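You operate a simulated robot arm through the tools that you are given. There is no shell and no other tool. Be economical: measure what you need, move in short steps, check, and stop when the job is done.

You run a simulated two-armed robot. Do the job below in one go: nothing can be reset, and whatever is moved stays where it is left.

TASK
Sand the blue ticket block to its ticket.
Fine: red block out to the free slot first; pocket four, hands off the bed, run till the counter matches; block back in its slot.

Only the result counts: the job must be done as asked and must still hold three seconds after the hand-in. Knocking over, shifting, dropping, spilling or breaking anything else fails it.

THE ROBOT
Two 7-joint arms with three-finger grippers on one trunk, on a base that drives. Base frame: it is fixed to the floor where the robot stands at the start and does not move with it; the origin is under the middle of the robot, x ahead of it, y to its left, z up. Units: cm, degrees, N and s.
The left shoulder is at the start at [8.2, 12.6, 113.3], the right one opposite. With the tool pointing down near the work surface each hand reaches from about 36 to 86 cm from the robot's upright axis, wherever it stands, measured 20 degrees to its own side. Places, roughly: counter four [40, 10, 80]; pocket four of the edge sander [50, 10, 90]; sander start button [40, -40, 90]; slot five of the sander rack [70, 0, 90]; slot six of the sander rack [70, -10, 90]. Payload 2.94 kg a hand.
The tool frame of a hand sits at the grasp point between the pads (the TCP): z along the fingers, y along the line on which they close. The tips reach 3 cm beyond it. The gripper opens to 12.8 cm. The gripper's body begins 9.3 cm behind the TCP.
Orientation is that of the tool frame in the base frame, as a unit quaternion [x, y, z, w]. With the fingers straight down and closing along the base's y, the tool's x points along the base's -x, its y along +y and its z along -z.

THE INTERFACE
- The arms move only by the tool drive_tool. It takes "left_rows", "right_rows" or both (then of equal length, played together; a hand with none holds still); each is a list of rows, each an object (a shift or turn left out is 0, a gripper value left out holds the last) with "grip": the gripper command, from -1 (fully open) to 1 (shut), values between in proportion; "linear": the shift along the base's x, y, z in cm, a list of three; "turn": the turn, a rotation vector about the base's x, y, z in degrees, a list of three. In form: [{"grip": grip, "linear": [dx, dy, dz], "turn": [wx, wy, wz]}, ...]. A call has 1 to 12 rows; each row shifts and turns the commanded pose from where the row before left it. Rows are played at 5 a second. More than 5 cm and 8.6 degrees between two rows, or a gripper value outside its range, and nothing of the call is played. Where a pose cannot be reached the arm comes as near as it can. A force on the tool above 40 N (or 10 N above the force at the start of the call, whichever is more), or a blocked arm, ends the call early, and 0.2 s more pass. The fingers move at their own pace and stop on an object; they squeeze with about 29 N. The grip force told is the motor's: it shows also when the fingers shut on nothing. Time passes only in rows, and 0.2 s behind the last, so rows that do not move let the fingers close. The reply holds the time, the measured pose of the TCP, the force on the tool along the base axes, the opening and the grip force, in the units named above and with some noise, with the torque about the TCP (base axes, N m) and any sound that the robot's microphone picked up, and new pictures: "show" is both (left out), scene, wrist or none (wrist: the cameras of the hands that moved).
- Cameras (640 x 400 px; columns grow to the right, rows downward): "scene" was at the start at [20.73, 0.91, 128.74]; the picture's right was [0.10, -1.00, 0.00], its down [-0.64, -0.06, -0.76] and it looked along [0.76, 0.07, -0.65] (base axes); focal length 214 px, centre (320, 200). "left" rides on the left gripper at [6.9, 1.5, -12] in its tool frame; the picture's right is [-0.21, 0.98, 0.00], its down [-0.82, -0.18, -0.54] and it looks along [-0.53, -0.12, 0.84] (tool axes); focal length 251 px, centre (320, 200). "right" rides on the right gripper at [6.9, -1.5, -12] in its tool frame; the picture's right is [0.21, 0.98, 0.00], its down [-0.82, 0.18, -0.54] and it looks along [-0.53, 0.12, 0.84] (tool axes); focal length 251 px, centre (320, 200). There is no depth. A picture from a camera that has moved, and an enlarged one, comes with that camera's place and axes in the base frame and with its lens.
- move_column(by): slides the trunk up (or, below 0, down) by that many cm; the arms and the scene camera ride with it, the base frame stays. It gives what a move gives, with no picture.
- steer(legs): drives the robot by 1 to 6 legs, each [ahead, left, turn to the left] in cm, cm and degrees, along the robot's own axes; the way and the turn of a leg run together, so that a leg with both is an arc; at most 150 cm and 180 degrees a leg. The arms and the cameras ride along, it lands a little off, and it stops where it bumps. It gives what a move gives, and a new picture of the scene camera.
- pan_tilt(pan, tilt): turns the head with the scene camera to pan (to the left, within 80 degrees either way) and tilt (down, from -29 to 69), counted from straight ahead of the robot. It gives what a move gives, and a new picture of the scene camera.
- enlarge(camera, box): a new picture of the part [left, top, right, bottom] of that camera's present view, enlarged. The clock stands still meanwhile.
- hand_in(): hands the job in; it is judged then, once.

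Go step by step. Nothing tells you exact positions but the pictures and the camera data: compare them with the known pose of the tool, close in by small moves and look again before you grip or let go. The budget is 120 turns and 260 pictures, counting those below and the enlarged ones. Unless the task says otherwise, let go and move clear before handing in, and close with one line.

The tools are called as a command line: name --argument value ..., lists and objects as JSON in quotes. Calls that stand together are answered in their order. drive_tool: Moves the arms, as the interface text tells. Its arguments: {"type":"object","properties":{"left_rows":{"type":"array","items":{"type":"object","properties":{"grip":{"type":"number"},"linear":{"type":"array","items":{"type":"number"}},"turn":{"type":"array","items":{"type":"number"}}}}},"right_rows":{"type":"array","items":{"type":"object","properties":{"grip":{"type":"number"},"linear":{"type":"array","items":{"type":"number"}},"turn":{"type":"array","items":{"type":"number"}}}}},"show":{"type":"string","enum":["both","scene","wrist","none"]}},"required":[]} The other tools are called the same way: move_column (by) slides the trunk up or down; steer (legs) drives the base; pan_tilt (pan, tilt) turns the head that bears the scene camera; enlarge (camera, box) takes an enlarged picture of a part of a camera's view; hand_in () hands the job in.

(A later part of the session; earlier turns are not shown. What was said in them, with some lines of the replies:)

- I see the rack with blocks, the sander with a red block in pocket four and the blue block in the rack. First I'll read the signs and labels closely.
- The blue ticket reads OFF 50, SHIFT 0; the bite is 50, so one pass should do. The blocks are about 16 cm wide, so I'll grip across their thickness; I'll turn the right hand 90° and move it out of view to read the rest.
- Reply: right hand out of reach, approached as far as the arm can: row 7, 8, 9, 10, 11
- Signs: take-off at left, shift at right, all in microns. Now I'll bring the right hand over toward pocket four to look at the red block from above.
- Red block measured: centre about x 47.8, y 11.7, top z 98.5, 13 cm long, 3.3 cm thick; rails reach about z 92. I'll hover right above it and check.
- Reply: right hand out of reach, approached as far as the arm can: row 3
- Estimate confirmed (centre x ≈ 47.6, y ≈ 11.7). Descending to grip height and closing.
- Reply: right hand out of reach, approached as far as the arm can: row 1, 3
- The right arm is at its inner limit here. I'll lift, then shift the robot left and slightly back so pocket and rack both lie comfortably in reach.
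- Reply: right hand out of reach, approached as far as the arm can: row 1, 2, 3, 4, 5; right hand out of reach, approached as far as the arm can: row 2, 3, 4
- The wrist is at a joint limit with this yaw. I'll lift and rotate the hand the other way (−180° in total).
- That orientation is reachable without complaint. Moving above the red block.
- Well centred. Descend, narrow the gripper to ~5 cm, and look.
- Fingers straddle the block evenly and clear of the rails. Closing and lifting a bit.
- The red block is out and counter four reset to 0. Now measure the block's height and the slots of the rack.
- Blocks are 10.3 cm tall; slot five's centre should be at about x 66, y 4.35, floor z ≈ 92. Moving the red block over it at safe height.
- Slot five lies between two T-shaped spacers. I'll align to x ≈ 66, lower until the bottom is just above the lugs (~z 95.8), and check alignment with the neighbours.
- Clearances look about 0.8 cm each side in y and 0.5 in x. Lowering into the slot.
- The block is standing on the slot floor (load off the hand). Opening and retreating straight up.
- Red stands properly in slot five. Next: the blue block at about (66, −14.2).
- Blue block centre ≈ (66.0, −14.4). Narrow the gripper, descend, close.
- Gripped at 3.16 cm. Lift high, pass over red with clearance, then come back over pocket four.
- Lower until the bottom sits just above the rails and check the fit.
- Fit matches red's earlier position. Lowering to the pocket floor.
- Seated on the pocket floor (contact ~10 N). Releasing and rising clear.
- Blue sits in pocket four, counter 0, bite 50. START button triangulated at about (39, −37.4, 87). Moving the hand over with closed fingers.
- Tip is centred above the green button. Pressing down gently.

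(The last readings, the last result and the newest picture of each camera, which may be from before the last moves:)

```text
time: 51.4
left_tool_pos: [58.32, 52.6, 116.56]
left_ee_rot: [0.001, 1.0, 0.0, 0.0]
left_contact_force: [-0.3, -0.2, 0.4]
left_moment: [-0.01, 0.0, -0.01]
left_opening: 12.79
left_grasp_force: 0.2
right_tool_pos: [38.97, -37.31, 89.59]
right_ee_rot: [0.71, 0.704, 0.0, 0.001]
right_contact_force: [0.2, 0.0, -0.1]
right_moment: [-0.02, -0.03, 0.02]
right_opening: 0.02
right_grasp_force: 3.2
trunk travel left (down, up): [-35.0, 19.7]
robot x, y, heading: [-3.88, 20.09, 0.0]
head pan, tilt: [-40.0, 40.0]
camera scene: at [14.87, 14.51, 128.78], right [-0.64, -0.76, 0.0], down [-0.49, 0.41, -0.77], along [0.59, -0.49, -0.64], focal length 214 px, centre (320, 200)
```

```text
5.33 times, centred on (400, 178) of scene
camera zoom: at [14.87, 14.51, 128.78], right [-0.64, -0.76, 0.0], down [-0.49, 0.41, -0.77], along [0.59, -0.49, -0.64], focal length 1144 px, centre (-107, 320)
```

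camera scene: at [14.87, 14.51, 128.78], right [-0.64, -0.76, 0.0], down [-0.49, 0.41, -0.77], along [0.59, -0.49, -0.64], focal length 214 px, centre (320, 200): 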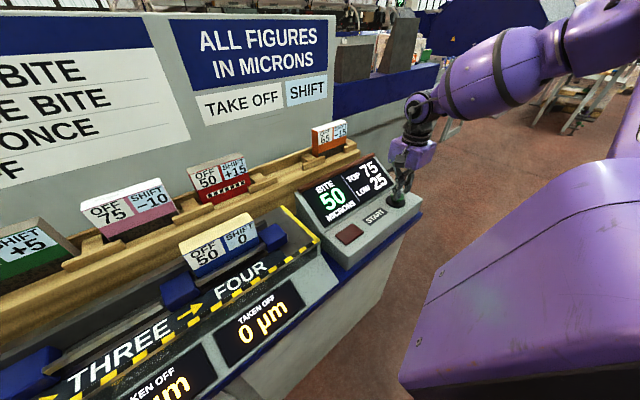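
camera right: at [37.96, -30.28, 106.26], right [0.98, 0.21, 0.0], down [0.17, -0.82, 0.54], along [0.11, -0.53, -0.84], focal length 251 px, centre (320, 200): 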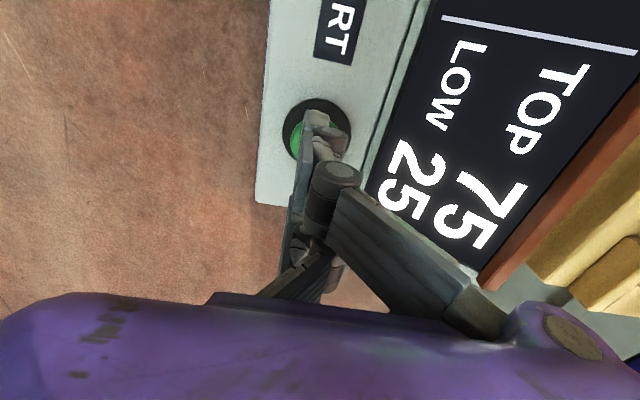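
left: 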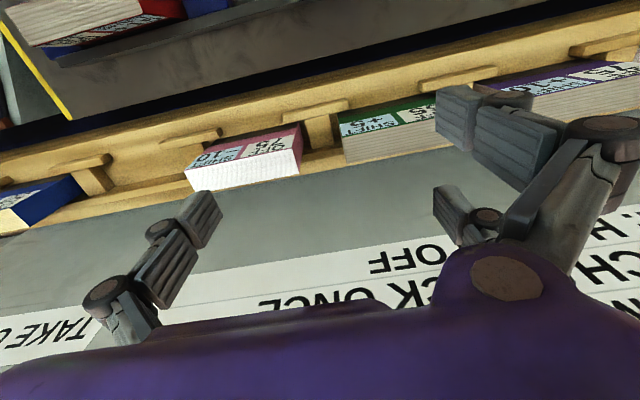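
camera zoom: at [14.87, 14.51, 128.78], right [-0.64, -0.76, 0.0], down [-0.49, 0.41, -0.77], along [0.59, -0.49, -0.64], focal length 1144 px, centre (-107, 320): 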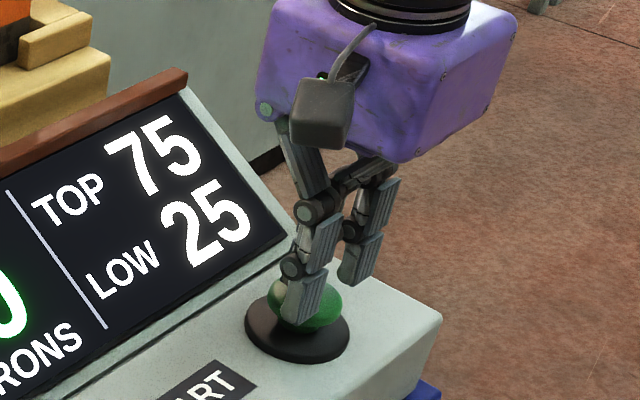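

Ring base is at z ≈ 84.3, so the dome top is just below the tip; continuing slowly.

drive_tool --right_rows '[{"linear": [0.2, 0, -0.3]}, {"linear": [0, 0, -0.3]}, {}]' --show "scene"

```text
time: 52.2
left_tool_pos: [58.23, 52.67, 116.62]
left_ee_rot: [0.001, 1.0, 0.0, 0.0]
left_contact_force: [0.1, 0.1, 0.5]
left_moment: [-0.01, 0.02, 0.01]
left_opening: 12.81
left_grasp_force: 0.1
right_tool_pos: [39.05, -37.35, 89.06]
right_ee_rot: [0.709, 0.705, -0.001, 0.002]
right_contact_force: [0.8, -0.1, 1.1]
right_moment: [0.03, 0.0, 0.02]
right_opening: 0.0
right_grasp_force: 3.2
trunk travel left (down, up): [-35.0, 19.7]
robot x, y, heading: [-3.87, 20.22, 0.0]
head pan, tilt: [-40.0, 40.0]
camera scene: at [14.87, 14.52, 128.78], right [-0.64, -0.76, 0.0], down [-0.49, 0.41, -0.77], along [0.59, -0.49, -0.64], focal length 214 px, centre (320, 200)
```

scene: 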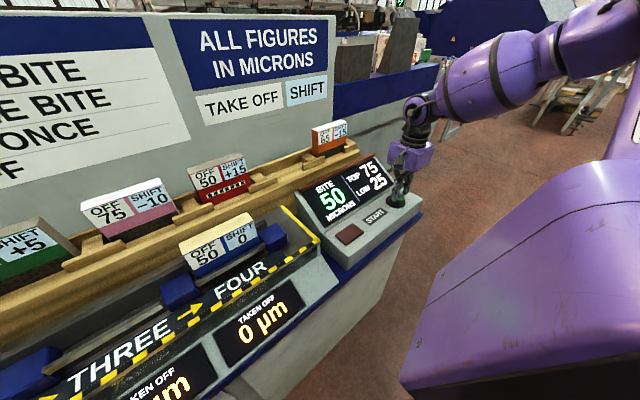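

drive_tool --right_rows '[{"linear": [0, 0, -0.3]}, {"linear": [0, 0, -0.3]}]' --show "scene"

```text
time: 52.8
left_tool_pos: [58.14, 52.65, 116.7]
left_ee_rot: [0.001, 1.0, 0.0, 0.001]
left_contact_force: [0.7, -0.1, -0.4]
left_moment: [0.0, 0.0, -0.01]
left_opening: 12.8
left_grasp_force: 0.1
right_tool_pos: [39.19, -37.39, 88.59]
right_ee_rot: [0.709, 0.705, -0.001, 0.001]
right_contact_force: [-0.6, 1.4, 5.9]
right_moment: [-0.02, -0.06, 0.01]
right_opening: 0.03
right_grasp_force: 2.8
trunk travel left (down, up): [-35.0, 19.7]
robot x, y, heading: [-4.28, 19.86, -0.0]
head pan, tilt: [-40.0, 40.0]
heard: click
camera scene: at [14.82, 14.57, 128.79], right [-0.64, -0.76, 0.0], down [-0.49, 0.41, -0.77], along [0.59, -0.49, -0.64], focal length 214 px, centre (320, 200)
```

scene: 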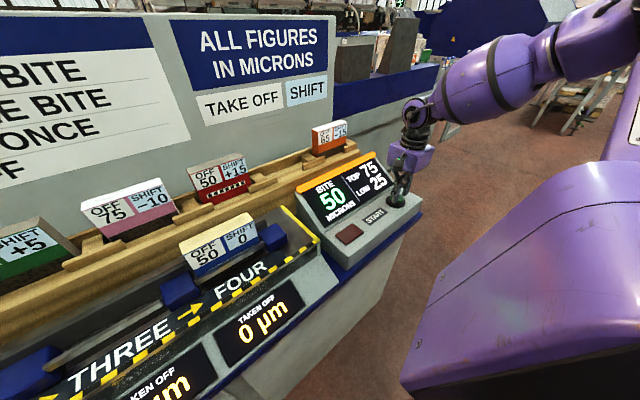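

Click heard and the lamp bar turned orange: the run has started. Lift off the button and wait while watching the counter.

drive_tool --right_rows '[{"linear": [0, 0, 2]}, {"linear": [0, 0, 4]}, {"linear": [0, 0, 4]}, {}, {}, {}, {}, {}]' --show "scene"

```text
time: 54.6
left_tool_pos: [58.21, 52.47, 116.67]
left_ee_rot: [0.001, 1.0, 0.001, -0.001]
left_contact_force: [0.5, -0.4, 0.6]
left_moment: [0.0, 0.02, 0.01]
left_opening: 12.82
left_grasp_force: 0.0
right_tool_pos: [39.29, -37.61, 98.39]
right_ee_rot: [0.709, 0.705, 0.0, 0.0]
right_contact_force: [-0.1, -0.3, -0.1]
right_moment: [0.01, 0.03, -0.01]
right_opening: 0.01
right_grasp_force: 2.7
trunk travel left (down, up): [-35.0, 19.7]
robot x, y, heading: [-4.24, 19.97, 0.1]
head pan, tilt: [-40.0, 40.0]
camera scene: at [14.87, 14.51, 128.78], right [-0.64, -0.76, 0.0], down [-0.49, 0.41, -0.77], along [0.59, -0.49, -0.64], focal length 214 px, centre (320, 200)
```

scene: 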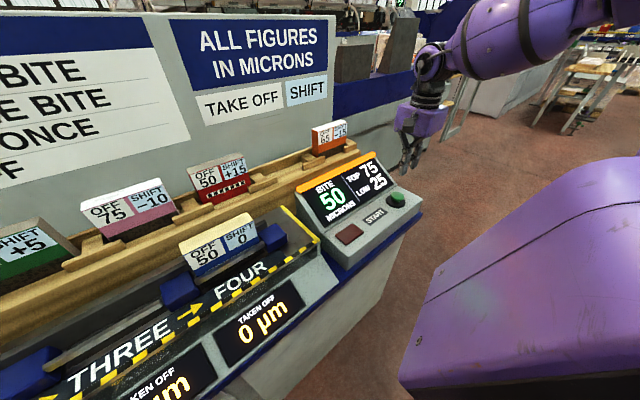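

drive_tool --right_rows '[{}, {}, {}, {}, {}, {}, {}, {}, {}, {}]' --show "scene"

```text
time: 56.8
left_tool_pos: [58.27, 52.6, 116.68]
left_ee_rot: [0.001, 1.0, 0.0, 0.0]
left_contact_force: [0.6, 0.3, 0.2]
left_moment: [0.0, 0.03, 0.04]
left_opening: 12.79
left_grasp_force: 0.0
right_tool_pos: [39.28, -37.47, 98.31]
right_ee_rot: [0.71, 0.704, -0.001, 0.0]
right_contact_force: [0.6, -1.2, 0.4]
right_moment: [-0.02, 0.0, 0.04]
right_opening: 0.0
right_grasp_force: 3.3
trunk travel left (down, up): [-35.0, 19.7]
robot x, y, heading: [-3.81, 20.06, 0.0]
head pan, tilt: [-40.0, 40.0]
camera scene: at [14.87, 14.51, 128.78], right [-0.64, -0.76, 0.0], down [-0.49, 0.41, -0.77], along [0.59, -0.49, -0.64], focal length 214 px, centre (320, 200)
```

scene: 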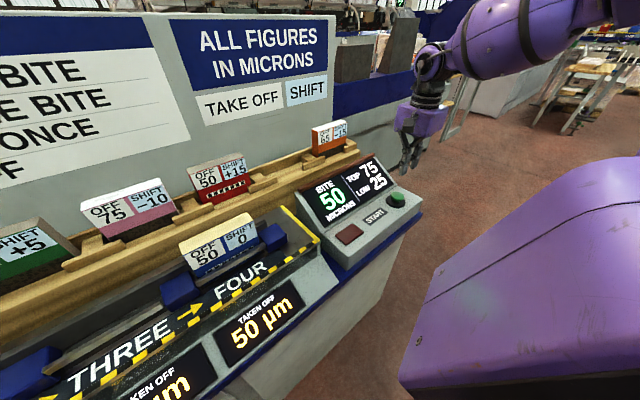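

Counter four reads 50 µm and the lamp is off: the run is done. Going back for the blue block.

drive_tool --right_rows '[{"linear": [0, 0, 5]}, {"linear": [0, 0, 5]}, {"linear": [0, 1, 4.9]}, {"linear": [1, 4.9, 0]}, {"linear": [1, 4.9, 0]}, {"linear": [1, 4.9, 0]}, {"linear": [1, 4.9, 0]}, {"linear": [1, 4.9, 0]}, {"linear": [1, 4.9, 0]}, {"linear": [1, 4.9, 0]}, {"linear": [1, 4.9, 0]}, {"linear": [0.6, 4.5, 0], "grip": -0.1}]' --show "none"

pan_tilt --pan -5 --tilt 25

```text
time: 59.4
left_tool_pos: [58.46, 52.54, 116.7]
left_ee_rot: [0.001, 1.0, 0.0, -0.001]
left_contact_force: [0.7, 0.7, 0.6]
left_moment: [0.0, 0.04, 0.02]
left_opening: 12.8
left_grasp_force: 0.1
right_tool_pos: [48.1, 7.47, 113.34]
right_ee_rot: [0.711, 0.704, -0.001, 0.0]
right_contact_force: [0.0, -0.2, -0.2]
right_moment: [-0.06, 0.06, 0.01]
right_opening: 2.51
right_grasp_force: 0.1
trunk travel left (down, up): [-35.0, 19.7]
robot x, y, heading: [-4.03, 20.1, -0.0]
head pan, tilt: [-40.0, 40.0]
```

```text
time: 60.4
left_tool_pos: [58.26, 52.61, 116.65]
left_ee_rot: [0.0, 1.0, 0.0, -0.001]
left_contact_force: [0.2, -0.2, 0.5]
left_moment: [-0.03, 0.02, 0.01]
left_opening: 12.77
left_grasp_force: 0.1
right_tool_pos: [47.68, 7.36, 113.42]
right_ee_rot: [0.71, 0.704, -0.001, 0.001]
right_contact_force: [-0.2, 0.2, 0.2]
right_moment: [-0.01, 0.02, 0.02]
right_opening: 7.05
right_grasp_force: 0.1
trunk travel left (down, up): [-35.0, 19.7]
robot x, y, heading: [-4.28, 20.18, -0.2]
head pan, tilt: [-5.0, 25.0]
camera scene: at [17.55, 19.16, 131.1], right [-0.09, -1.0, 0.0], down [-0.42, 0.04, -0.91], along [0.9, -0.08, -0.42], focal length 214 px, centre (320, 200)
```

scene: 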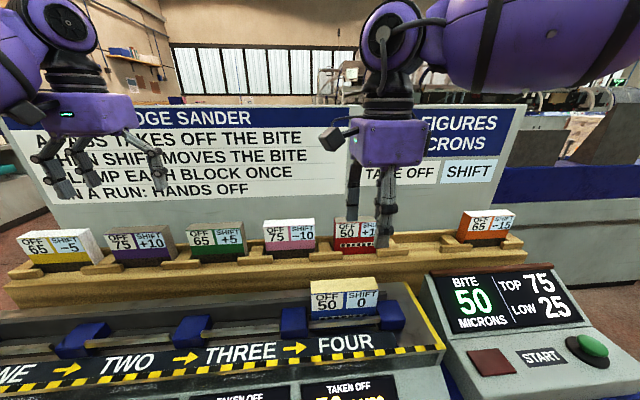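

drive_tool --right_rows '[{"linear": [0.2, 4.3, 0]}, {"linear": [0, 0, -5]}, {"linear": [0, 0, -4.5]}, {}]' --show "wrist"

```text
time: 61.4
left_tool_pos: [58.22, 52.74, 116.62]
left_ee_rot: [0.001, 1.0, 0.0, 0.0]
left_contact_force: [-0.4, -0.3, 1.2]
left_moment: [0.0, -0.06, -0.01]
left_opening: 12.8
left_grasp_force: 0.0
right_tool_pos: [47.76, 9.22, 103.95]
right_ee_rot: [0.71, 0.704, 0.0, 0.0]
right_contact_force: [0.0, -0.6, 0.1]
right_moment: [0.04, -0.02, 0.03]
right_opening: 7.04
right_grasp_force: 0.1
right hand out of reach, approached as far as the arm can: row 1
trunk travel left (down, up): [-35.0, 19.7]
robot x, y, heading: [-4.26, 19.75, 0.0]
head pan, tilt: [-5.0, 25.0]
camera right: at [46.36, 16.2, 115.98], right [0.98, 0.21, 0.0], down [0.17, -0.82, 0.54], along [0.11, -0.53, -0.84], focal length 251 px, centre (320, 200)
```

right: 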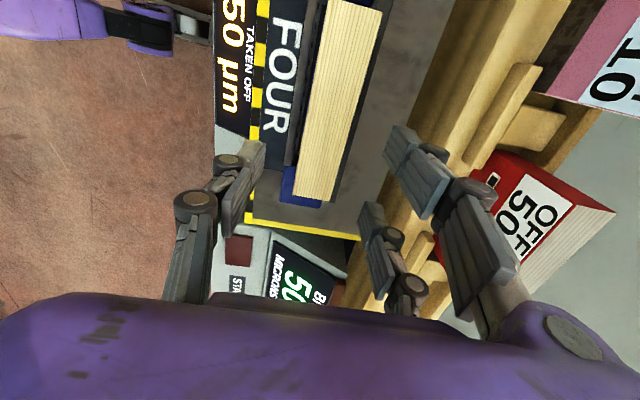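

drive_tool --right_rows '[{"linear": [0.1, 1.2, 0.3]}, {"linear": [0, 1.25, 0]}, {}]' --show "wrist"

```text
time: 62.2
left_tool_pos: [58.25, 52.63, 116.58]
left_ee_rot: [0.001, 1.0, -0.001, 0.001]
left_contact_force: [1.0, -0.2, 0.1]
left_moment: [-0.01, 0.03, 0.01]
left_opening: 12.8
left_grasp_force: 0.0
right_tool_pos: [48.31, 10.09, 104.46]
right_ee_rot: [0.71, 0.704, -0.001, 0.0]
right_contact_force: [-0.2, 0.6, 0.5]
right_moment: [-0.01, 0.0, 0.02]
right_opening: 7.04
right_grasp_force: 0.1
right hand out of reach, approached as far as the arm can: row 1, 2
trunk travel left (down, up): [-35.0, 19.7]
robot x, y, heading: [-3.71, 20.2, -0.2]
head pan, tilt: [-5.0, 25.0]
camera right: at [46.76, 17.06, 116.42], right [0.98, 0.21, 0.0], down [0.17, -0.82, 0.54], along [0.11, -0.53, -0.84], focal length 251 px, centre (320, 200)
```

right: 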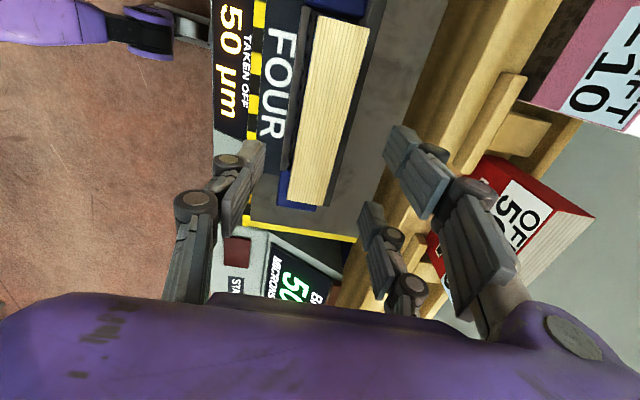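

The elbow drifted to a limit; I'll raise, reach forward and come back as I did before.

drive_tool --right_rows '[{"linear": [0, 0, 4]}, {"linear": [0, 0, 4]}, {"linear": [0, 0, 3]}, {"linear": [4.5, 0, 0]}, {"linear": [4.5, 0, 0]}, {"linear": [4.5, 0.7, 0]}, {"linear": [4.5, 0.7, 0]}, {}]' --show "none"

drive_tool --right_rows '[{"linear": [-4.5, 0, 0]}, {"linear": [-4.5, 0, 0]}, {"linear": [-4.5, 0, -2]}, {"linear": [-4.5, 0, -3]}, {"linear": [-0.4, 0, -3]}, {}]' --show "wrist"

```text
time: 64.0
left_tool_pos: [58.27, 52.64, 116.64]
left_ee_rot: [0.001, 1.0, 0.0, 0.0]
left_contact_force: [-0.5, -0.1, 0.2]
left_moment: [0.02, 0.02, -0.02]
left_opening: 12.79
left_grasp_force: 0.1
right_tool_pos: [51.76, 6.34, 114.95]
right_ee_rot: [0.71, 0.704, 0.0, 0.0]
right_contact_force: [-0.4, -0.1, 0.2]
right_moment: [0.02, -0.03, -0.03]
right_opening: 7.05
right_grasp_force: 0.1
right hand out of reach, approached as far as the arm can: row 2, 3, 4, 5, 6, 7
trunk travel left (down, up): [-35.0, 19.7]
robot x, y, heading: [-3.69, 20.01, -0.0]
head pan, tilt: [-5.0, 25.0]
```

```text
refused: row 4 steps farther than a row can; nothing moved
```

Arm configuration is off; I'll repeat the route that worked: unwind yaw to 0 at the same place as before, then turn −90° again.

drive_tool --right_rows '[{"turn": [0, 0, 8.5]}, {"linear": [-1, 0, 0], "turn": [0, 0, 8.5]}, {"linear": [-1, 0, 0], "turn": [0, 0, 8.5]}, {"linear": [-1, 0, 0], "turn": [0, 0, 8.5]}, {"linear": [-1, 1, 0], "turn": [0, 0, 8.5]}, {"linear": [-2, 1, 0], "turn": [0, 0, 8.5]}, {"linear": [-2, 2, 0], "turn": [0, 0, 8.5]}, {"linear": [-2, 2, 0], "turn": [0, 0, 8.5]}, {"linear": [-2, 2, 0], "turn": [0, 0, 8.5]}, {"linear": [0, 1, 0], "turn": [0, 0, 8.5]}, {"turn": [0, 0, 5.5]}, {}]' --show "none"

```text
time: 66.6
left_tool_pos: [58.31, 52.58, 116.54]
left_ee_rot: [0.001, 1.0, 0.0, 0.0]
left_contact_force: [-0.8, -0.6, 0.3]
left_moment: [0.01, 0.01, 0.0]
left_opening: 12.77
left_grasp_force: 0.0
right_tool_pos: [40.8, 12.77, 116.02]
right_ee_rot: [0.0, 1.0, 0.0, 0.001]
right_contact_force: [-1.5, 0.6, 0.6]
right_moment: [0.01, -0.02, -0.01]
right_opening: 7.04
right_grasp_force: 0.0
right hand out of reach, approached as far as the arm can: row 9, 10
trunk travel left (down, up): [-35.0, 19.7]
robot x, y, heading: [-4.09, 20.1, 0.1]
head pan, tilt: [-5.0, 25.0]
```

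drive_tool --right_rows '[{"turn": [0, 0, -8.5]}, {"turn": [0, 0, -8.5]}, {"turn": [0, 0, -8.5]}, {"turn": [0, 0, -8.5]}, {"turn": [0, 0, -8.5]}, {"turn": [0, 0, -8.5]}, {"turn": [0, 0, -8.5]}, {"turn": [0, 0, -8.5]}, {"turn": [0, 0, -8.5]}, {"turn": [0, 0, -8.5]}, {"turn": [0, 0, -5]}, {}]' --show "scene"

drive_tool --right_rows '[{"linear": [2, -0.4, 0]}, {"linear": [2, -0.4, 0]}, {"linear": [2, -0.4, 0]}, {"linear": [1, 0, 0]}, {}]' --show "none"

```text
time: 69.2
left_tool_pos: [58.29, 52.58, 116.58]
left_ee_rot: [0.001, 1.0, 0.0, 0.001]
left_contact_force: [0.0, -0.9, 0.1]
left_moment: [0.04, -0.02, -0.01]
left_opening: 12.8
left_grasp_force: 0.1
right_tool_pos: [40.96, 12.76, 116.13]
right_ee_rot: [0.707, 0.707, 0.0, 0.0]
right_contact_force: [-0.1, 0.0, 0.4]
right_moment: [0.02, 0.02, 0.02]
right_opening: 7.04
right_grasp_force: 0.1
right hand out of reach, approached as far as the arm can: row 5
trunk travel left (down, up): [-35.0, 19.7]
robot x, y, heading: [-3.58, 20.14, -0.2]
head pan, tilt: [-5.0, 25.0]
camera scene: at [17.56, 19.16, 131.11], right [-0.09, -1.0, 0.0], down [-0.42, 0.04, -0.91], along [0.9, -0.08, -0.42], focal length 214 px, centre (320, 200)
```

scene: 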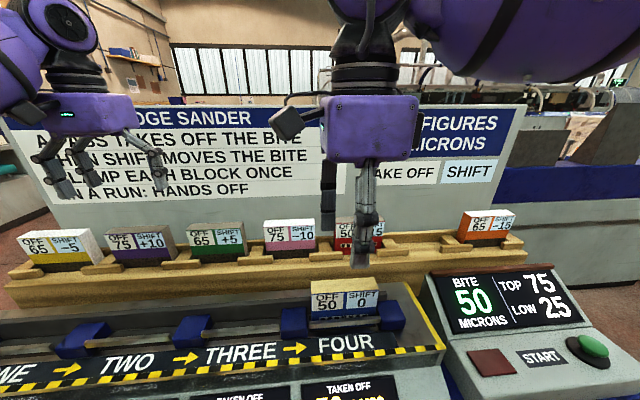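

```text
time: 70.4
left_tool_pos: [58.14, 52.61, 116.69]
left_ee_rot: [0.001, 1.0, 0.0, 0.0]
left_contact_force: [-0.8, -0.8, 0.0]
left_moment: [0.04, 0.03, -0.04]
left_opening: 12.82
left_grasp_force: 0.2
right_tool_pos: [44.56, 10.89, 116.5]
right_ee_rot: [0.708, 0.707, 0.002, 0.0]
right_contact_force: [0.8, 0.2, 0.5]
right_moment: [0.01, 0.0, -0.01]
right_opening: 7.05
right_grasp_force: 0.0
right hand out of reach, approached as far as the arm can: row 1, 2, 3, 4
trunk travel left (down, up): [-35.0, 19.7]
robot x, y, heading: [-3.93, 19.6, -0.3]
head pan, tilt: [-5.0, 25.0]
```

The present elbow posture blocks only near y>9. I'll pull the hand right a bit and shift the base 8 cm further left instead.

drive_tool --right_rows '[{"linear": [0.5, -3, 0]}, {"linear": [0.5, -3, 0]}, {"linear": [0.5, -2, 0]}, {}]' --show "none"

steer --legs '[[0, 8, 0]]'

```text
time: 71.4
left_tool_pos: [58.3, 52.61, 116.65]
left_ee_rot: [0.0, 1.0, 0.0, 0.0]
left_contact_force: [0.0, -0.8, -0.3]
left_moment: [-0.02, 0.01, 0.01]
left_opening: 12.81
left_grasp_force: 0.2
right_tool_pos: [46.1, 2.98, 116.46]
right_ee_rot: [0.707, 0.707, 0.001, 0.001]
right_contact_force: [-0.2, 0.1, -0.1]
right_moment: [-0.03, 0.0, 0.02]
right_opening: 7.05
right_grasp_force: 0.0
trunk travel left (down, up): [-35.0, 19.7]
robot x, y, heading: [-3.54, 20.39, -0.1]
head pan, tilt: [-5.0, 25.0]
```

```text
time: 72.8
left_tool_pos: [58.35, 60.34, 116.66]
left_ee_rot: [0.002, 1.0, 0.0, -0.001]
left_contact_force: [-0.1, 0.8, -0.2]
left_moment: [-0.02, 0.0, 0.02]
left_opening: 12.81
left_grasp_force: 0.1
right_tool_pos: [46.18, 10.68, 116.49]
right_ee_rot: [0.707, 0.707, 0.0, 0.0]
right_contact_force: [-0.4, 0.1, 0.0]
right_moment: [-0.02, -0.01, -0.02]
right_opening: 7.04
right_grasp_force: 0.1
trunk travel left (down, up): [-35.0, 19.7]
robot x, y, heading: [-3.84, 27.5, -0.2]
head pan, tilt: [-5.0, 25.0]
camera scene: at [17.56, 27.01, 131.11], right [-0.09, -1.0, 0.0], down [-0.42, 0.04, -0.91], along [0.9, -0.08, -0.42], focal length 214 px, centre (320, 200)
```

scene: 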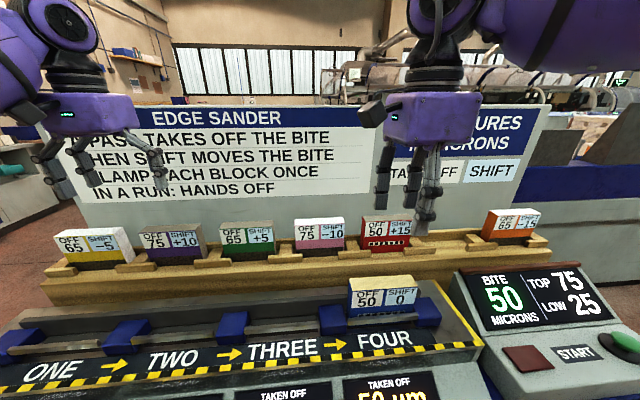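

drive_tool --right_rows '[{"linear": [1.7, 1.0, 0]}, {"linear": [0, 0, -4.5]}, {"linear": [0, 0, -4.5]}, {"linear": [0, 0, -3.5]}, {}]' --show "wrist"

```text
time: 74.0
left_tool_pos: [58.28, 60.37, 116.71]
left_ee_rot: [0.002, 1.0, 0.0, 0.001]
left_contact_force: [0.1, 0.1, -0.7]
left_moment: [-0.02, 0.0, -0.01]
left_opening: 12.81
left_grasp_force: 0.0
right_tool_pos: [47.85, 11.64, 103.87]
right_ee_rot: [0.707, 0.707, 0.0, 0.0]
right_contact_force: [-0.4, 0.1, -0.3]
right_moment: [0.0, -0.03, 0.01]
right_opening: 7.05
right_grasp_force: 0.1
trunk travel left (down, up): [-35.0, 19.7]
robot x, y, heading: [-4.21, 27.87, -0.0]
head pan, tilt: [-5.0, 25.0]
camera right: at [46.29, 18.59, 116.06], right [0.98, 0.21, 0.0], down [0.18, -0.82, 0.54], along [0.12, -0.53, -0.84], focal length 251 px, centre (320, 200)
```

right: 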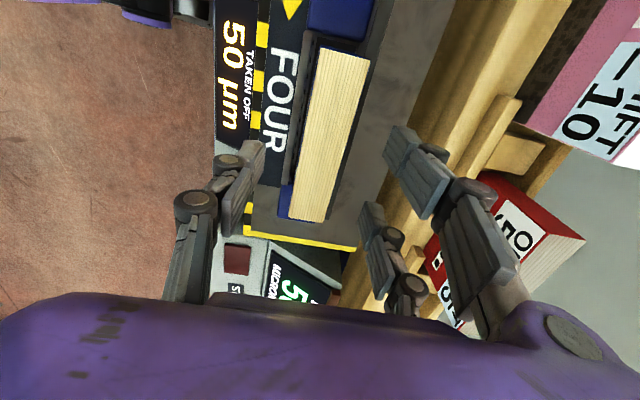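

Reach is fine now and the block is centred. Descend, grip, lift.

drive_tool --right_rows '[{"linear": [0.05, 0.05, -2.2]}, {"linear": [0, 0, -2]}, {"linear": [0, 0, -2]}, {}, {"grip": 0.35}, {"grip": 1}, {"grip": 1}, {"grip": 1}]' --show "none"

drive_tool --right_rows '[{"linear": [0, 0, 1.5]}, {"linear": [0, 0, 3]}, {"linear": [0, 0, 4.5]}, {"linear": [0, 0, 4.5]}, {"linear": [0, 0, 4.3]}, {}]'

```text
time: 75.8
left_tool_pos: [58.42, 60.38, 116.75]
left_ee_rot: [0.001, 1.0, 0.0, 0.0]
left_contact_force: [-0.1, 0.0, 0.1]
left_moment: [0.0, 0.02, -0.01]
left_opening: 12.8
left_grasp_force: 0.2
right_tool_pos: [47.91, 11.79, 97.81]
right_ee_rot: [0.707, 0.707, 0.0, -0.001]
right_contact_force: [-0.3, -0.4, -0.5]
right_moment: [0.19, 0.04, 0.01]
right_opening: 3.15
right_grasp_force: 29.2
trunk travel left (down, up): [-35.0, 19.7]
robot x, y, heading: [-3.7, 28.04, -0.5]
head pan, tilt: [-5.0, 25.0]
```

```text
time: 77.2
left_tool_pos: [58.33, 60.36, 116.64]
left_ee_rot: [0.002, 1.0, 0.0, 0.0]
left_contact_force: [0.2, 0.0, -0.4]
left_moment: [-0.02, 0.0, 0.0]
left_opening: 12.81
left_grasp_force: 0.1
right_tool_pos: [47.52, 11.59, 115.77]
right_ee_rot: [0.708, 0.706, 0.0, 0.0]
right_contact_force: [-0.3, 0.3, -3.5]
right_moment: [0.01, 0.01, 0.04]
right_opening: 3.14
right_grasp_force: 28.9
trunk travel left (down, up): [-35.0, 19.7]
robot x, y, heading: [-3.82, 27.94, -0.2]
head pan, tilt: [-5.0, 25.0]
camera scene: at [17.63, 27.0, 131.09], right [-0.09, -1.0, 0.0], down [-0.42, 0.04, -0.91], along [0.9, -0.08, -0.42], focal length 214 px, centre (320, 200)
camera right: at [46.08, 18.49, 127.84], right [0.98, 0.21, 0.0], down [0.18, -0.82, 0.54], along [0.12, -0.53, -0.84], focal length 251 px, centre (320, 200)
```

scene: 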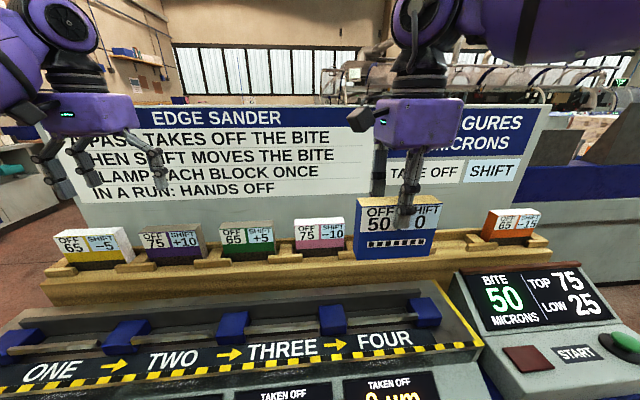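
right: 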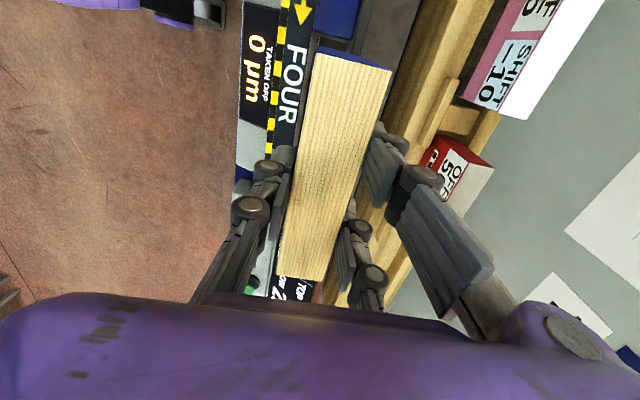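

Blue is sanded (bar pattern shows). Carrying it over to slot six at height.

drive_tool --right_rows '[{"linear": [4.5, 0, 0]}, {"linear": [4.6, 0, 0]}, {"linear": [4.6, 0, 0]}, {"linear": [4.6, 0, 0]}, {"linear": [0, -4.4, 0]}, {"linear": [0, -4.4, 0]}, {"linear": [0, -4.4, 0]}, {"linear": [0, -4.4, 0]}, {"linear": [0, -4.4, 0]}, {"linear": [0, -3.7, 0]}, {}]' --show "scene"

```text
time: 79.5
left_tool_pos: [58.49, 60.43, 116.59]
left_ee_rot: [0.001, 1.0, 0.0, 0.0]
left_contact_force: [-0.4, 0.1, -0.5]
left_moment: [-0.03, 0.0, -0.03]
left_opening: 12.81
left_grasp_force: 0.1
right_tool_pos: [54.54, -14.63, 116.14]
right_ee_rot: [0.707, 0.707, -0.001, 0.0]
right_contact_force: [0.5, 0.6, -3.8]
right_moment: [-0.04, -0.01, 0.0]
right_opening: 3.19
right_grasp_force: 29.4
right hand out of reach, approached as far as the arm can: row 2, 3, 4
trunk travel left (down, up): [-35.0, 19.7]
robot x, y, heading: [-3.94, 27.71, -0.2]
head pan, tilt: [-5.0, 25.0]
camera scene: at [17.61, 27.07, 131.1], right [-0.09, -1.0, 0.0], down [-0.42, 0.04, -0.91], along [0.9, -0.08, -0.42], focal length 214 px, centre (320, 200)
```

scene: 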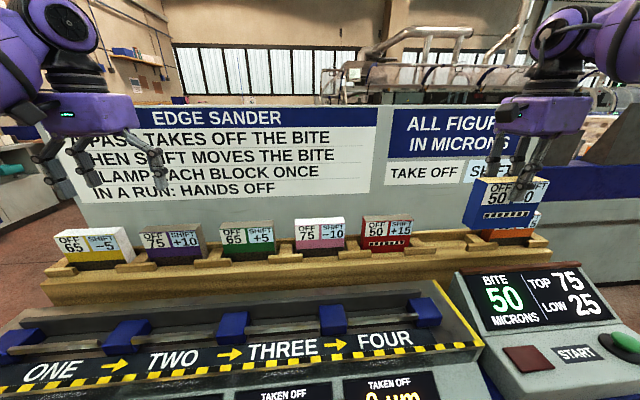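

drive_tool --right_rows '[{"linear": [4, 0.2, 0]}, {"linear": [4, 0.2, 0]}, {"linear": [3.3, 0.1, 0]}, {}]' --show "none"

```text
time: 80.5
left_tool_pos: [58.27, 60.46, 116.57]
left_ee_rot: [0.003, 1.0, 0.0, 0.0]
left_contact_force: [-0.3, 0.1, -0.1]
left_moment: [0.03, -0.01, 0.03]
left_opening: 12.78
left_grasp_force: 0.0
right_tool_pos: [62.64, -14.32, 116.03]
right_ee_rot: [0.708, 0.706, 0.0, 0.0]
right_contact_force: [-0.8, 0.2, -4.2]
right_moment: [0.01, -0.03, 0.01]
right_opening: 3.17
right_grasp_force: 28.7
right hand out of reach, approached as far as the arm can: row 2, 3
trunk travel left (down, up): [-35.0, 19.7]
robot x, y, heading: [-3.93, 27.69, -0.2]
head pan, tilt: [-5.0, 25.0]
```

At the reach limit again; I'll drive the base back to its start-like x and 8 cm right (the block rides well above everything).

steer --legs '[[3.5, -8, 0]]'

```text
time: 81.9
left_tool_pos: [61.83, 52.34, 116.62]
left_ee_rot: [0.002, 1.0, 0.0, 0.0]
left_contact_force: [0.0, 0.2, -0.5]
left_moment: [0.06, -0.02, 0.01]
left_opening: 12.8
left_grasp_force: 0.1
right_tool_pos: [66.02, -22.19, 115.94]
right_ee_rot: [0.708, 0.706, 0.0, -0.001]
right_contact_force: [0.0, -0.3, -3.7]
right_moment: [0.0, -0.02, -0.03]
right_opening: 3.17
right_grasp_force: 28.9
trunk travel left (down, up): [-35.0, 19.7]
robot x, y, heading: [-0.75, 20.05, -0.3]
head pan, tilt: [-5.0, 25.0]
camera scene: at [21.04, 19.08, 131.11], right [-0.09, -1.0, 0.0], down [-0.42, 0.04, -0.91], along [0.9, -0.08, -0.42], focal length 214 px, centre (320, 200)
```

scene: 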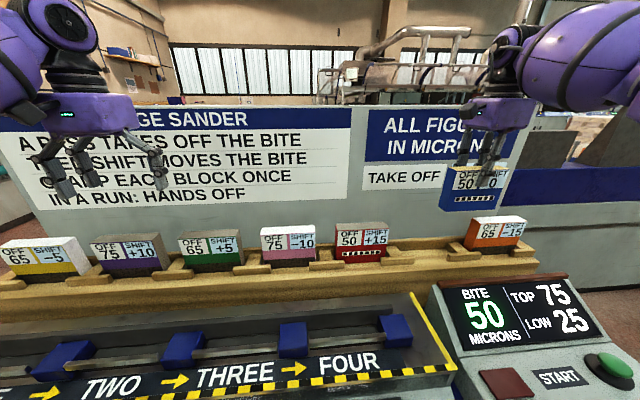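

drive_tool --right_rows '[{"linear": [0, 4, 0]}, {"linear": [0, 4.1, 0]}, {"linear": [0, 0, -3]}, {"linear": [0, 0, -4]}, {"linear": [0, 0, -2.6]}, {}]'

enlarge --camera "scene" --box '[350, 190, 510, 290]'

enlarge --camera "right" --box '[200, 0, 440, 150]'

```text
time: 83.3
left_tool_pos: [61.86, 52.4, 116.7]
left_ee_rot: [0.002, 1.0, 0.0, 0.0]
left_contact_force: [0.1, 0.1, 0.0]
left_moment: [0.05, -0.01, 0.04]
left_opening: 12.82
left_grasp_force: 0.0
right_tool_pos: [66.3, -14.3, 106.37]
right_ee_rot: [0.708, 0.706, 0.001, 0.001]
right_contact_force: [-0.3, 0.6, -3.8]
right_moment: [-0.02, -0.02, 0.02]
right_opening: 3.16
right_grasp_force: 28.4
trunk travel left (down, up): [-35.0, 19.7]
robot x, y, heading: [-0.28, 19.73, -0.2]
head pan, tilt: [-5.0, 25.0]
camera scene: at [21.02, 19.05, 131.11], right [-0.09, -1.0, 0.0], down [-0.42, 0.04, -0.91], along [0.9, -0.08, -0.42], focal length 214 px, centre (320, 200)
camera right: at [64.69, -7.33, 118.34], right [0.98, 0.21, 0.0], down [0.18, -0.82, 0.54], along [0.12, -0.53, -0.84], focal length 251 px, centre (320, 200)
```

scene: 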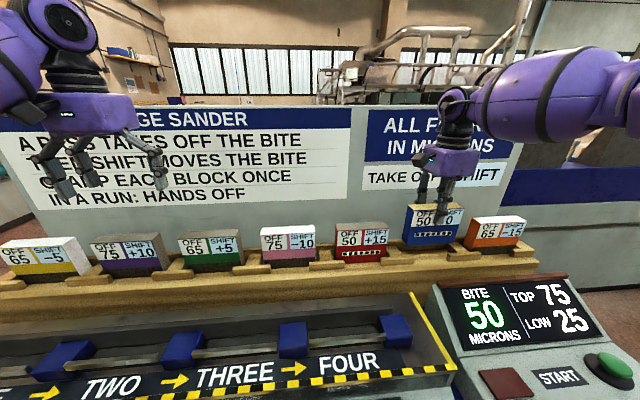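
right: 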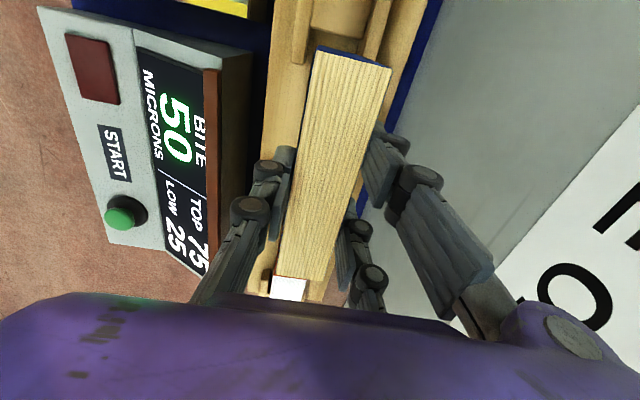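

```text
4.00 times, centred on (430, 240) of scene
camera zoom: at [21.02, 19.05, 131.11], right [-0.09, -1.0, 0.0], down [-0.42, 0.04, -0.91], along [0.9, -0.08, -0.42], focal length 858 px, centre (-120, 40)
```

zoom: 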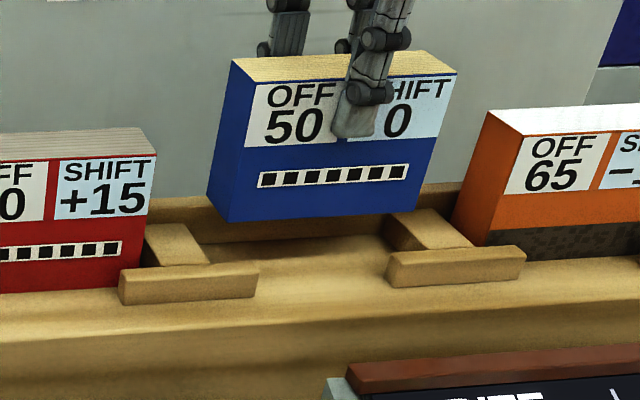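

```text
2.67 times, centred on (320, 75) of right
camera zoom: at [64.69, -7.33, 118.34], right [0.98, 0.21, 0.0], down [0.18, -0.82, 0.54], along [0.12, -0.53, -0.84], focal length 670 px, centre (320, 533)
```

zoom: 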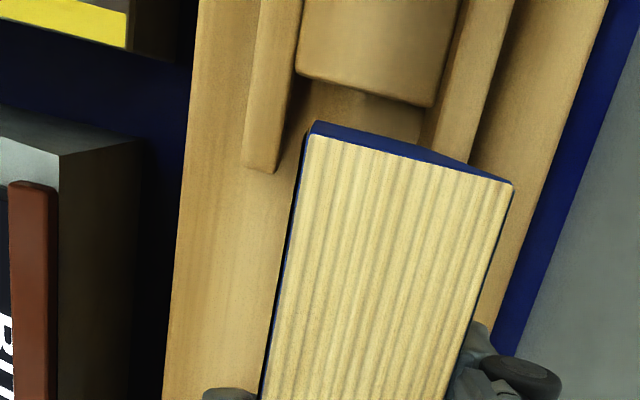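

Slightly far in x (66.3); correct by −0.35, y +0.15, and lower into the slot.

drive_tool --right_rows '[{"linear": [-0.35, 0.15, 0]}, {"linear": [0, 0, -1]}, {"linear": [0, 0, -1.2]}, {"linear": [0, 0, -1]}, {}]' --show "wrist"

enlarge --camera "scene" --box '[350, 190, 510, 290]'

```text
time: 84.5
left_tool_pos: [61.75, 52.42, 116.7]
left_ee_rot: [0.002, 1.0, -0.001, 0.0]
left_contact_force: [-0.2, -0.8, 0.1]
left_moment: [-0.03, 0.02, -0.02]
left_opening: 12.77
left_grasp_force: 0.1
right_tool_pos: [65.99, -14.1, 103.07]
right_ee_rot: [0.707, 0.707, 0.0, 0.0]
right_contact_force: [-0.1, 0.1, -3.9]
right_moment: [0.01, 0.0, -0.02]
right_opening: 3.15
right_grasp_force: 28.9
trunk travel left (down, up): [-35.0, 19.7]
robot x, y, heading: [-0.15, 20.33, -0.2]
head pan, tilt: [-5.0, 25.0]
camera right: at [64.35, -7.18, 115.11], right [0.98, 0.21, 0.0], down [0.18, -0.82, 0.54], along [0.12, -0.53, -0.84], focal length 251 px, centre (320, 200)
```

right: 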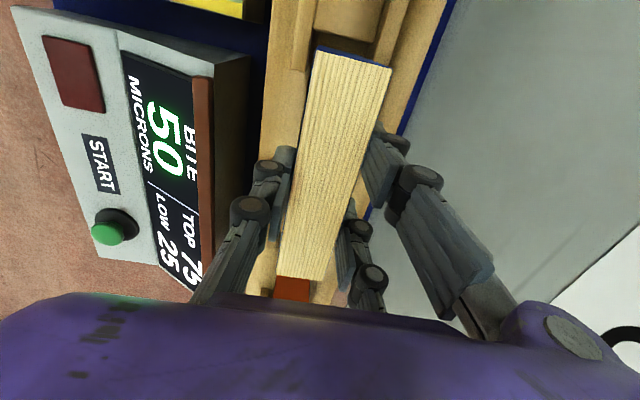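

```text
4.00 times, centred on (430, 240) of scene
camera zoom: at [21.05, 19.06, 131.1], right [-0.09, -1.0, 0.0], down [-0.42, 0.04, -0.91], along [0.9, -0.08, -0.42], focal length 858 px, centre (-120, 40)
```

zoom: 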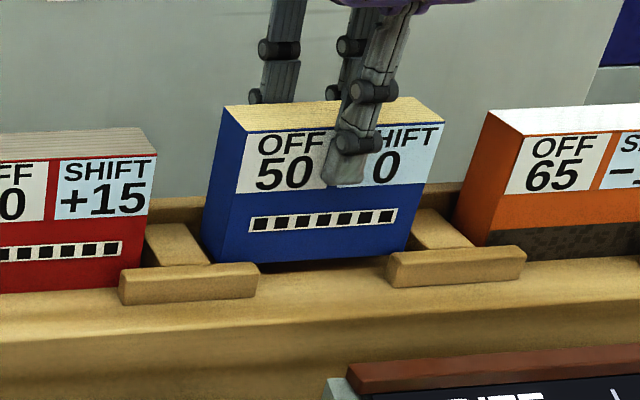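

Aligned the same way as red was. Final lowering.

drive_tool --right_rows '[{"linear": [0, -0.1, -0.5]}, {"linear": [0, 0, -0.4]}, {"linear": [0, 0, -0.2]}, {}]' --show "none"

```text
time: 85.5
left_tool_pos: [61.82, 52.46, 116.71]
left_ee_rot: [0.002, 1.0, 0.0, -0.001]
left_contact_force: [-0.6, -0.2, 0.1]
left_moment: [0.02, 0.0, 0.01]
left_opening: 12.79
left_grasp_force: 0.1
right_tool_pos: [65.75, -14.18, 101.99]
right_ee_rot: [0.708, 0.707, 0.0, 0.0]
right_contact_force: [-0.3, 0.0, -2.8]
right_moment: [0.0, -0.01, 0.0]
right_opening: 3.17
right_grasp_force: 29.1
trunk travel left (down, up): [-35.0, 19.7]
robot x, y, heading: [-0.44, 20.03, -0.0]
head pan, tilt: [-5.0, 25.0]
```

drive_tool --right_rows '[{"linear": [0.1, 0, -0.2]}, {"linear": [0, 0, -0.15]}, {}]' --show "none"

enlarge --camera "scene" --box '[350, 190, 510, 290]'

```text
time: 86.3
left_tool_pos: [61.9, 52.42, 116.62]
left_ee_rot: [0.002, 1.0, -0.001, 0.001]
left_contact_force: [0.3, 0.1, -0.3]
left_moment: [0.01, 0.0, 0.01]
left_opening: 12.8
left_grasp_force: 0.0
right_tool_pos: [65.78, -14.05, 101.64]
right_ee_rot: [0.708, 0.707, 0.001, 0.001]
right_contact_force: [0.1, -0.2, -2.8]
right_moment: [0.01, -0.03, -0.03]
right_opening: 3.2
right_grasp_force: 29.1
trunk travel left (down, up): [-35.0, 19.7]
robot x, y, heading: [0.07, 19.95, -0.3]
head pan, tilt: [-5.0, 25.0]
```

```text
4.00 times, centred on (430, 240) of scene
camera zoom: at [21.05, 19.06, 131.1], right [-0.09, -1.0, 0.0], down [-0.42, 0.04, -0.91], along [0.9, -0.08, -0.42], focal length 858 px, centre (-120, 40)
```

zoom: 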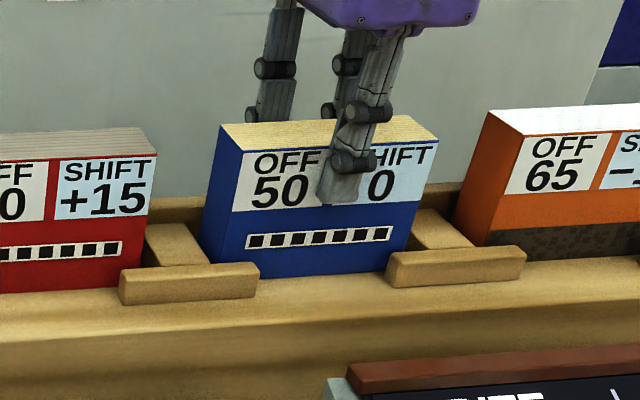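

drive_tool --right_rows '[{"linear": [0, 0, -0.15]}, {"linear": [0, 0, -0.1]}, {}]' --show "none"

```text
time: 87.1
left_tool_pos: [61.73, 52.42, 116.59]
left_ee_rot: [0.002, 1.0, 0.0, 0.0]
left_contact_force: [-0.1, -1.4, -0.4]
left_moment: [0.02, -0.02, -0.03]
left_opening: 12.8
left_grasp_force: 0.0
right_tool_pos: [65.85, -14.08, 101.62]
right_ee_rot: [0.708, 0.707, 0.002, 0.001]
right_contact_force: [3.2, -3.6, 14.0]
right_moment: [0.61, -0.1, -0.13]
right_opening: 3.14
right_grasp_force: 28.9
trunk travel left (down, up): [-35.0, 19.7]
robot x, y, heading: [-0.4, 19.72, -0.2]
head pan, tilt: [-5.0, 25.0]
```

Seated. Release and rise.

drive_tool --right_rows '[{"linear": [0, 0, 0.1]}, {"grip": 0.4}, {"grip": 0.1}, {"grip": -0.1}, {}]' --show "none"

drive_tool --right_rows '[{"linear": [0, 0, 2]}, {"linear": [0, 0, 4]}, {"linear": [0, 0, 4]}, {"linear": [0, 0, 4]}, {}]'

enlarge --camera "scene" --box '[330, 190, 530, 315]'

```text
time: 88.3
left_tool_pos: [61.77, 52.39, 116.61]
left_ee_rot: [0.002, 1.0, 0.0, 0.0]
left_contact_force: [-0.1, -0.7, 0.2]
left_moment: [0.03, 0.01, 0.02]
left_opening: 12.79
left_grasp_force: 0.1
right_tool_pos: [65.75, -14.05, 101.64]
right_ee_rot: [0.708, 0.707, 0.001, 0.0]
right_contact_force: [0.6, 0.5, -0.5]
right_moment: [-0.01, 0.0, -0.01]
right_opening: 7.06
right_grasp_force: 0.2
trunk travel left (down, up): [-35.0, 19.7]
robot x, y, heading: [-0.3, 19.92, -0.1]
head pan, tilt: [-5.0, 25.0]
```

```text
time: 89.5
left_tool_pos: [61.73, 52.45, 116.68]
left_ee_rot: [0.001, 1.0, 0.0, 0.001]
left_contact_force: [0.0, 0.5, -0.4]
left_moment: [-0.02, -0.01, -0.03]
left_opening: 12.79
left_grasp_force: 0.0
right_tool_pos: [65.67, -14.17, 115.6]
right_ee_rot: [0.707, 0.707, 0.0, 0.0]
right_contact_force: [-0.2, 0.0, -0.4]
right_moment: [0.02, 0.0, -0.01]
right_opening: 7.03
right_grasp_force: 0.1
trunk travel left (down, up): [-35.0, 19.7]
robot x, y, heading: [-0.71, 19.75, -0.4]
head pan, tilt: [-5.0, 25.0]
camera scene: at [21.03, 19.05, 131.11], right [-0.09, -1.0, 0.0], down [-0.42, 0.04, -0.91], along [0.9, -0.08, -0.42], focal length 214 px, centre (320, 200)
camera right: at [64.1, -7.32, 127.69], right [0.98, 0.21, 0.0], down [0.18, -0.82, 0.54], along [0.12, -0.53, -0.84], focal length 251 px, centre (320, 200)
```

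scene: 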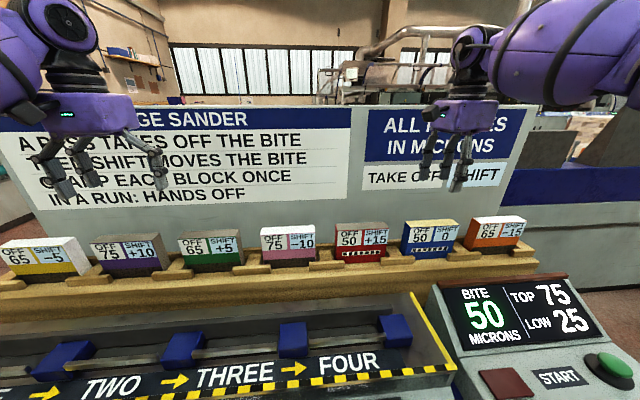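
right: 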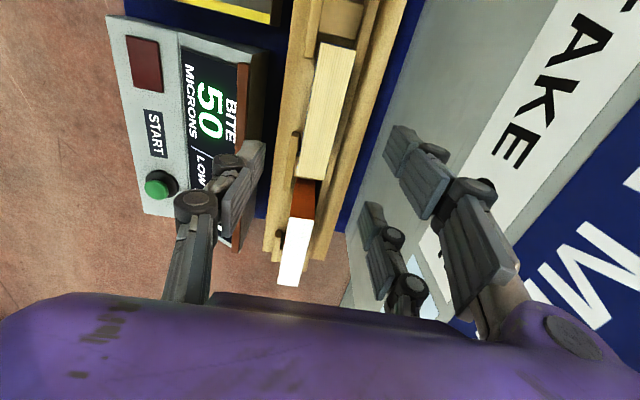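

```text
3.20 times, centred on (430, 252) of scene
camera zoom: at [21.03, 19.05, 131.11], right [-0.09, -1.0, 0.0], down [-0.42, 0.04, -0.91], along [0.9, -0.08, -0.42], focal length 686 px, centre (-32, 32)
```

zoom: 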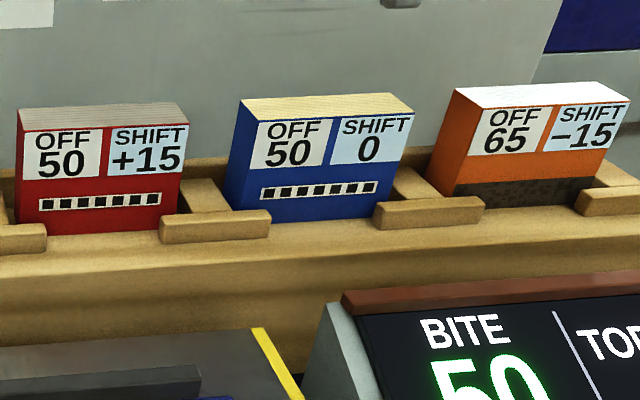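

Blue is back upright in slot six, level with its neighbours. Red is in slot five, and the hands are clear. Handing in.

hand_in

```text
The job is handed in.
```

The blue block is sanded to its ticket: one run in pocket four, and the counter read 50 µm. It is back in slot six, with the red block in free slot five, and the job is handed in.
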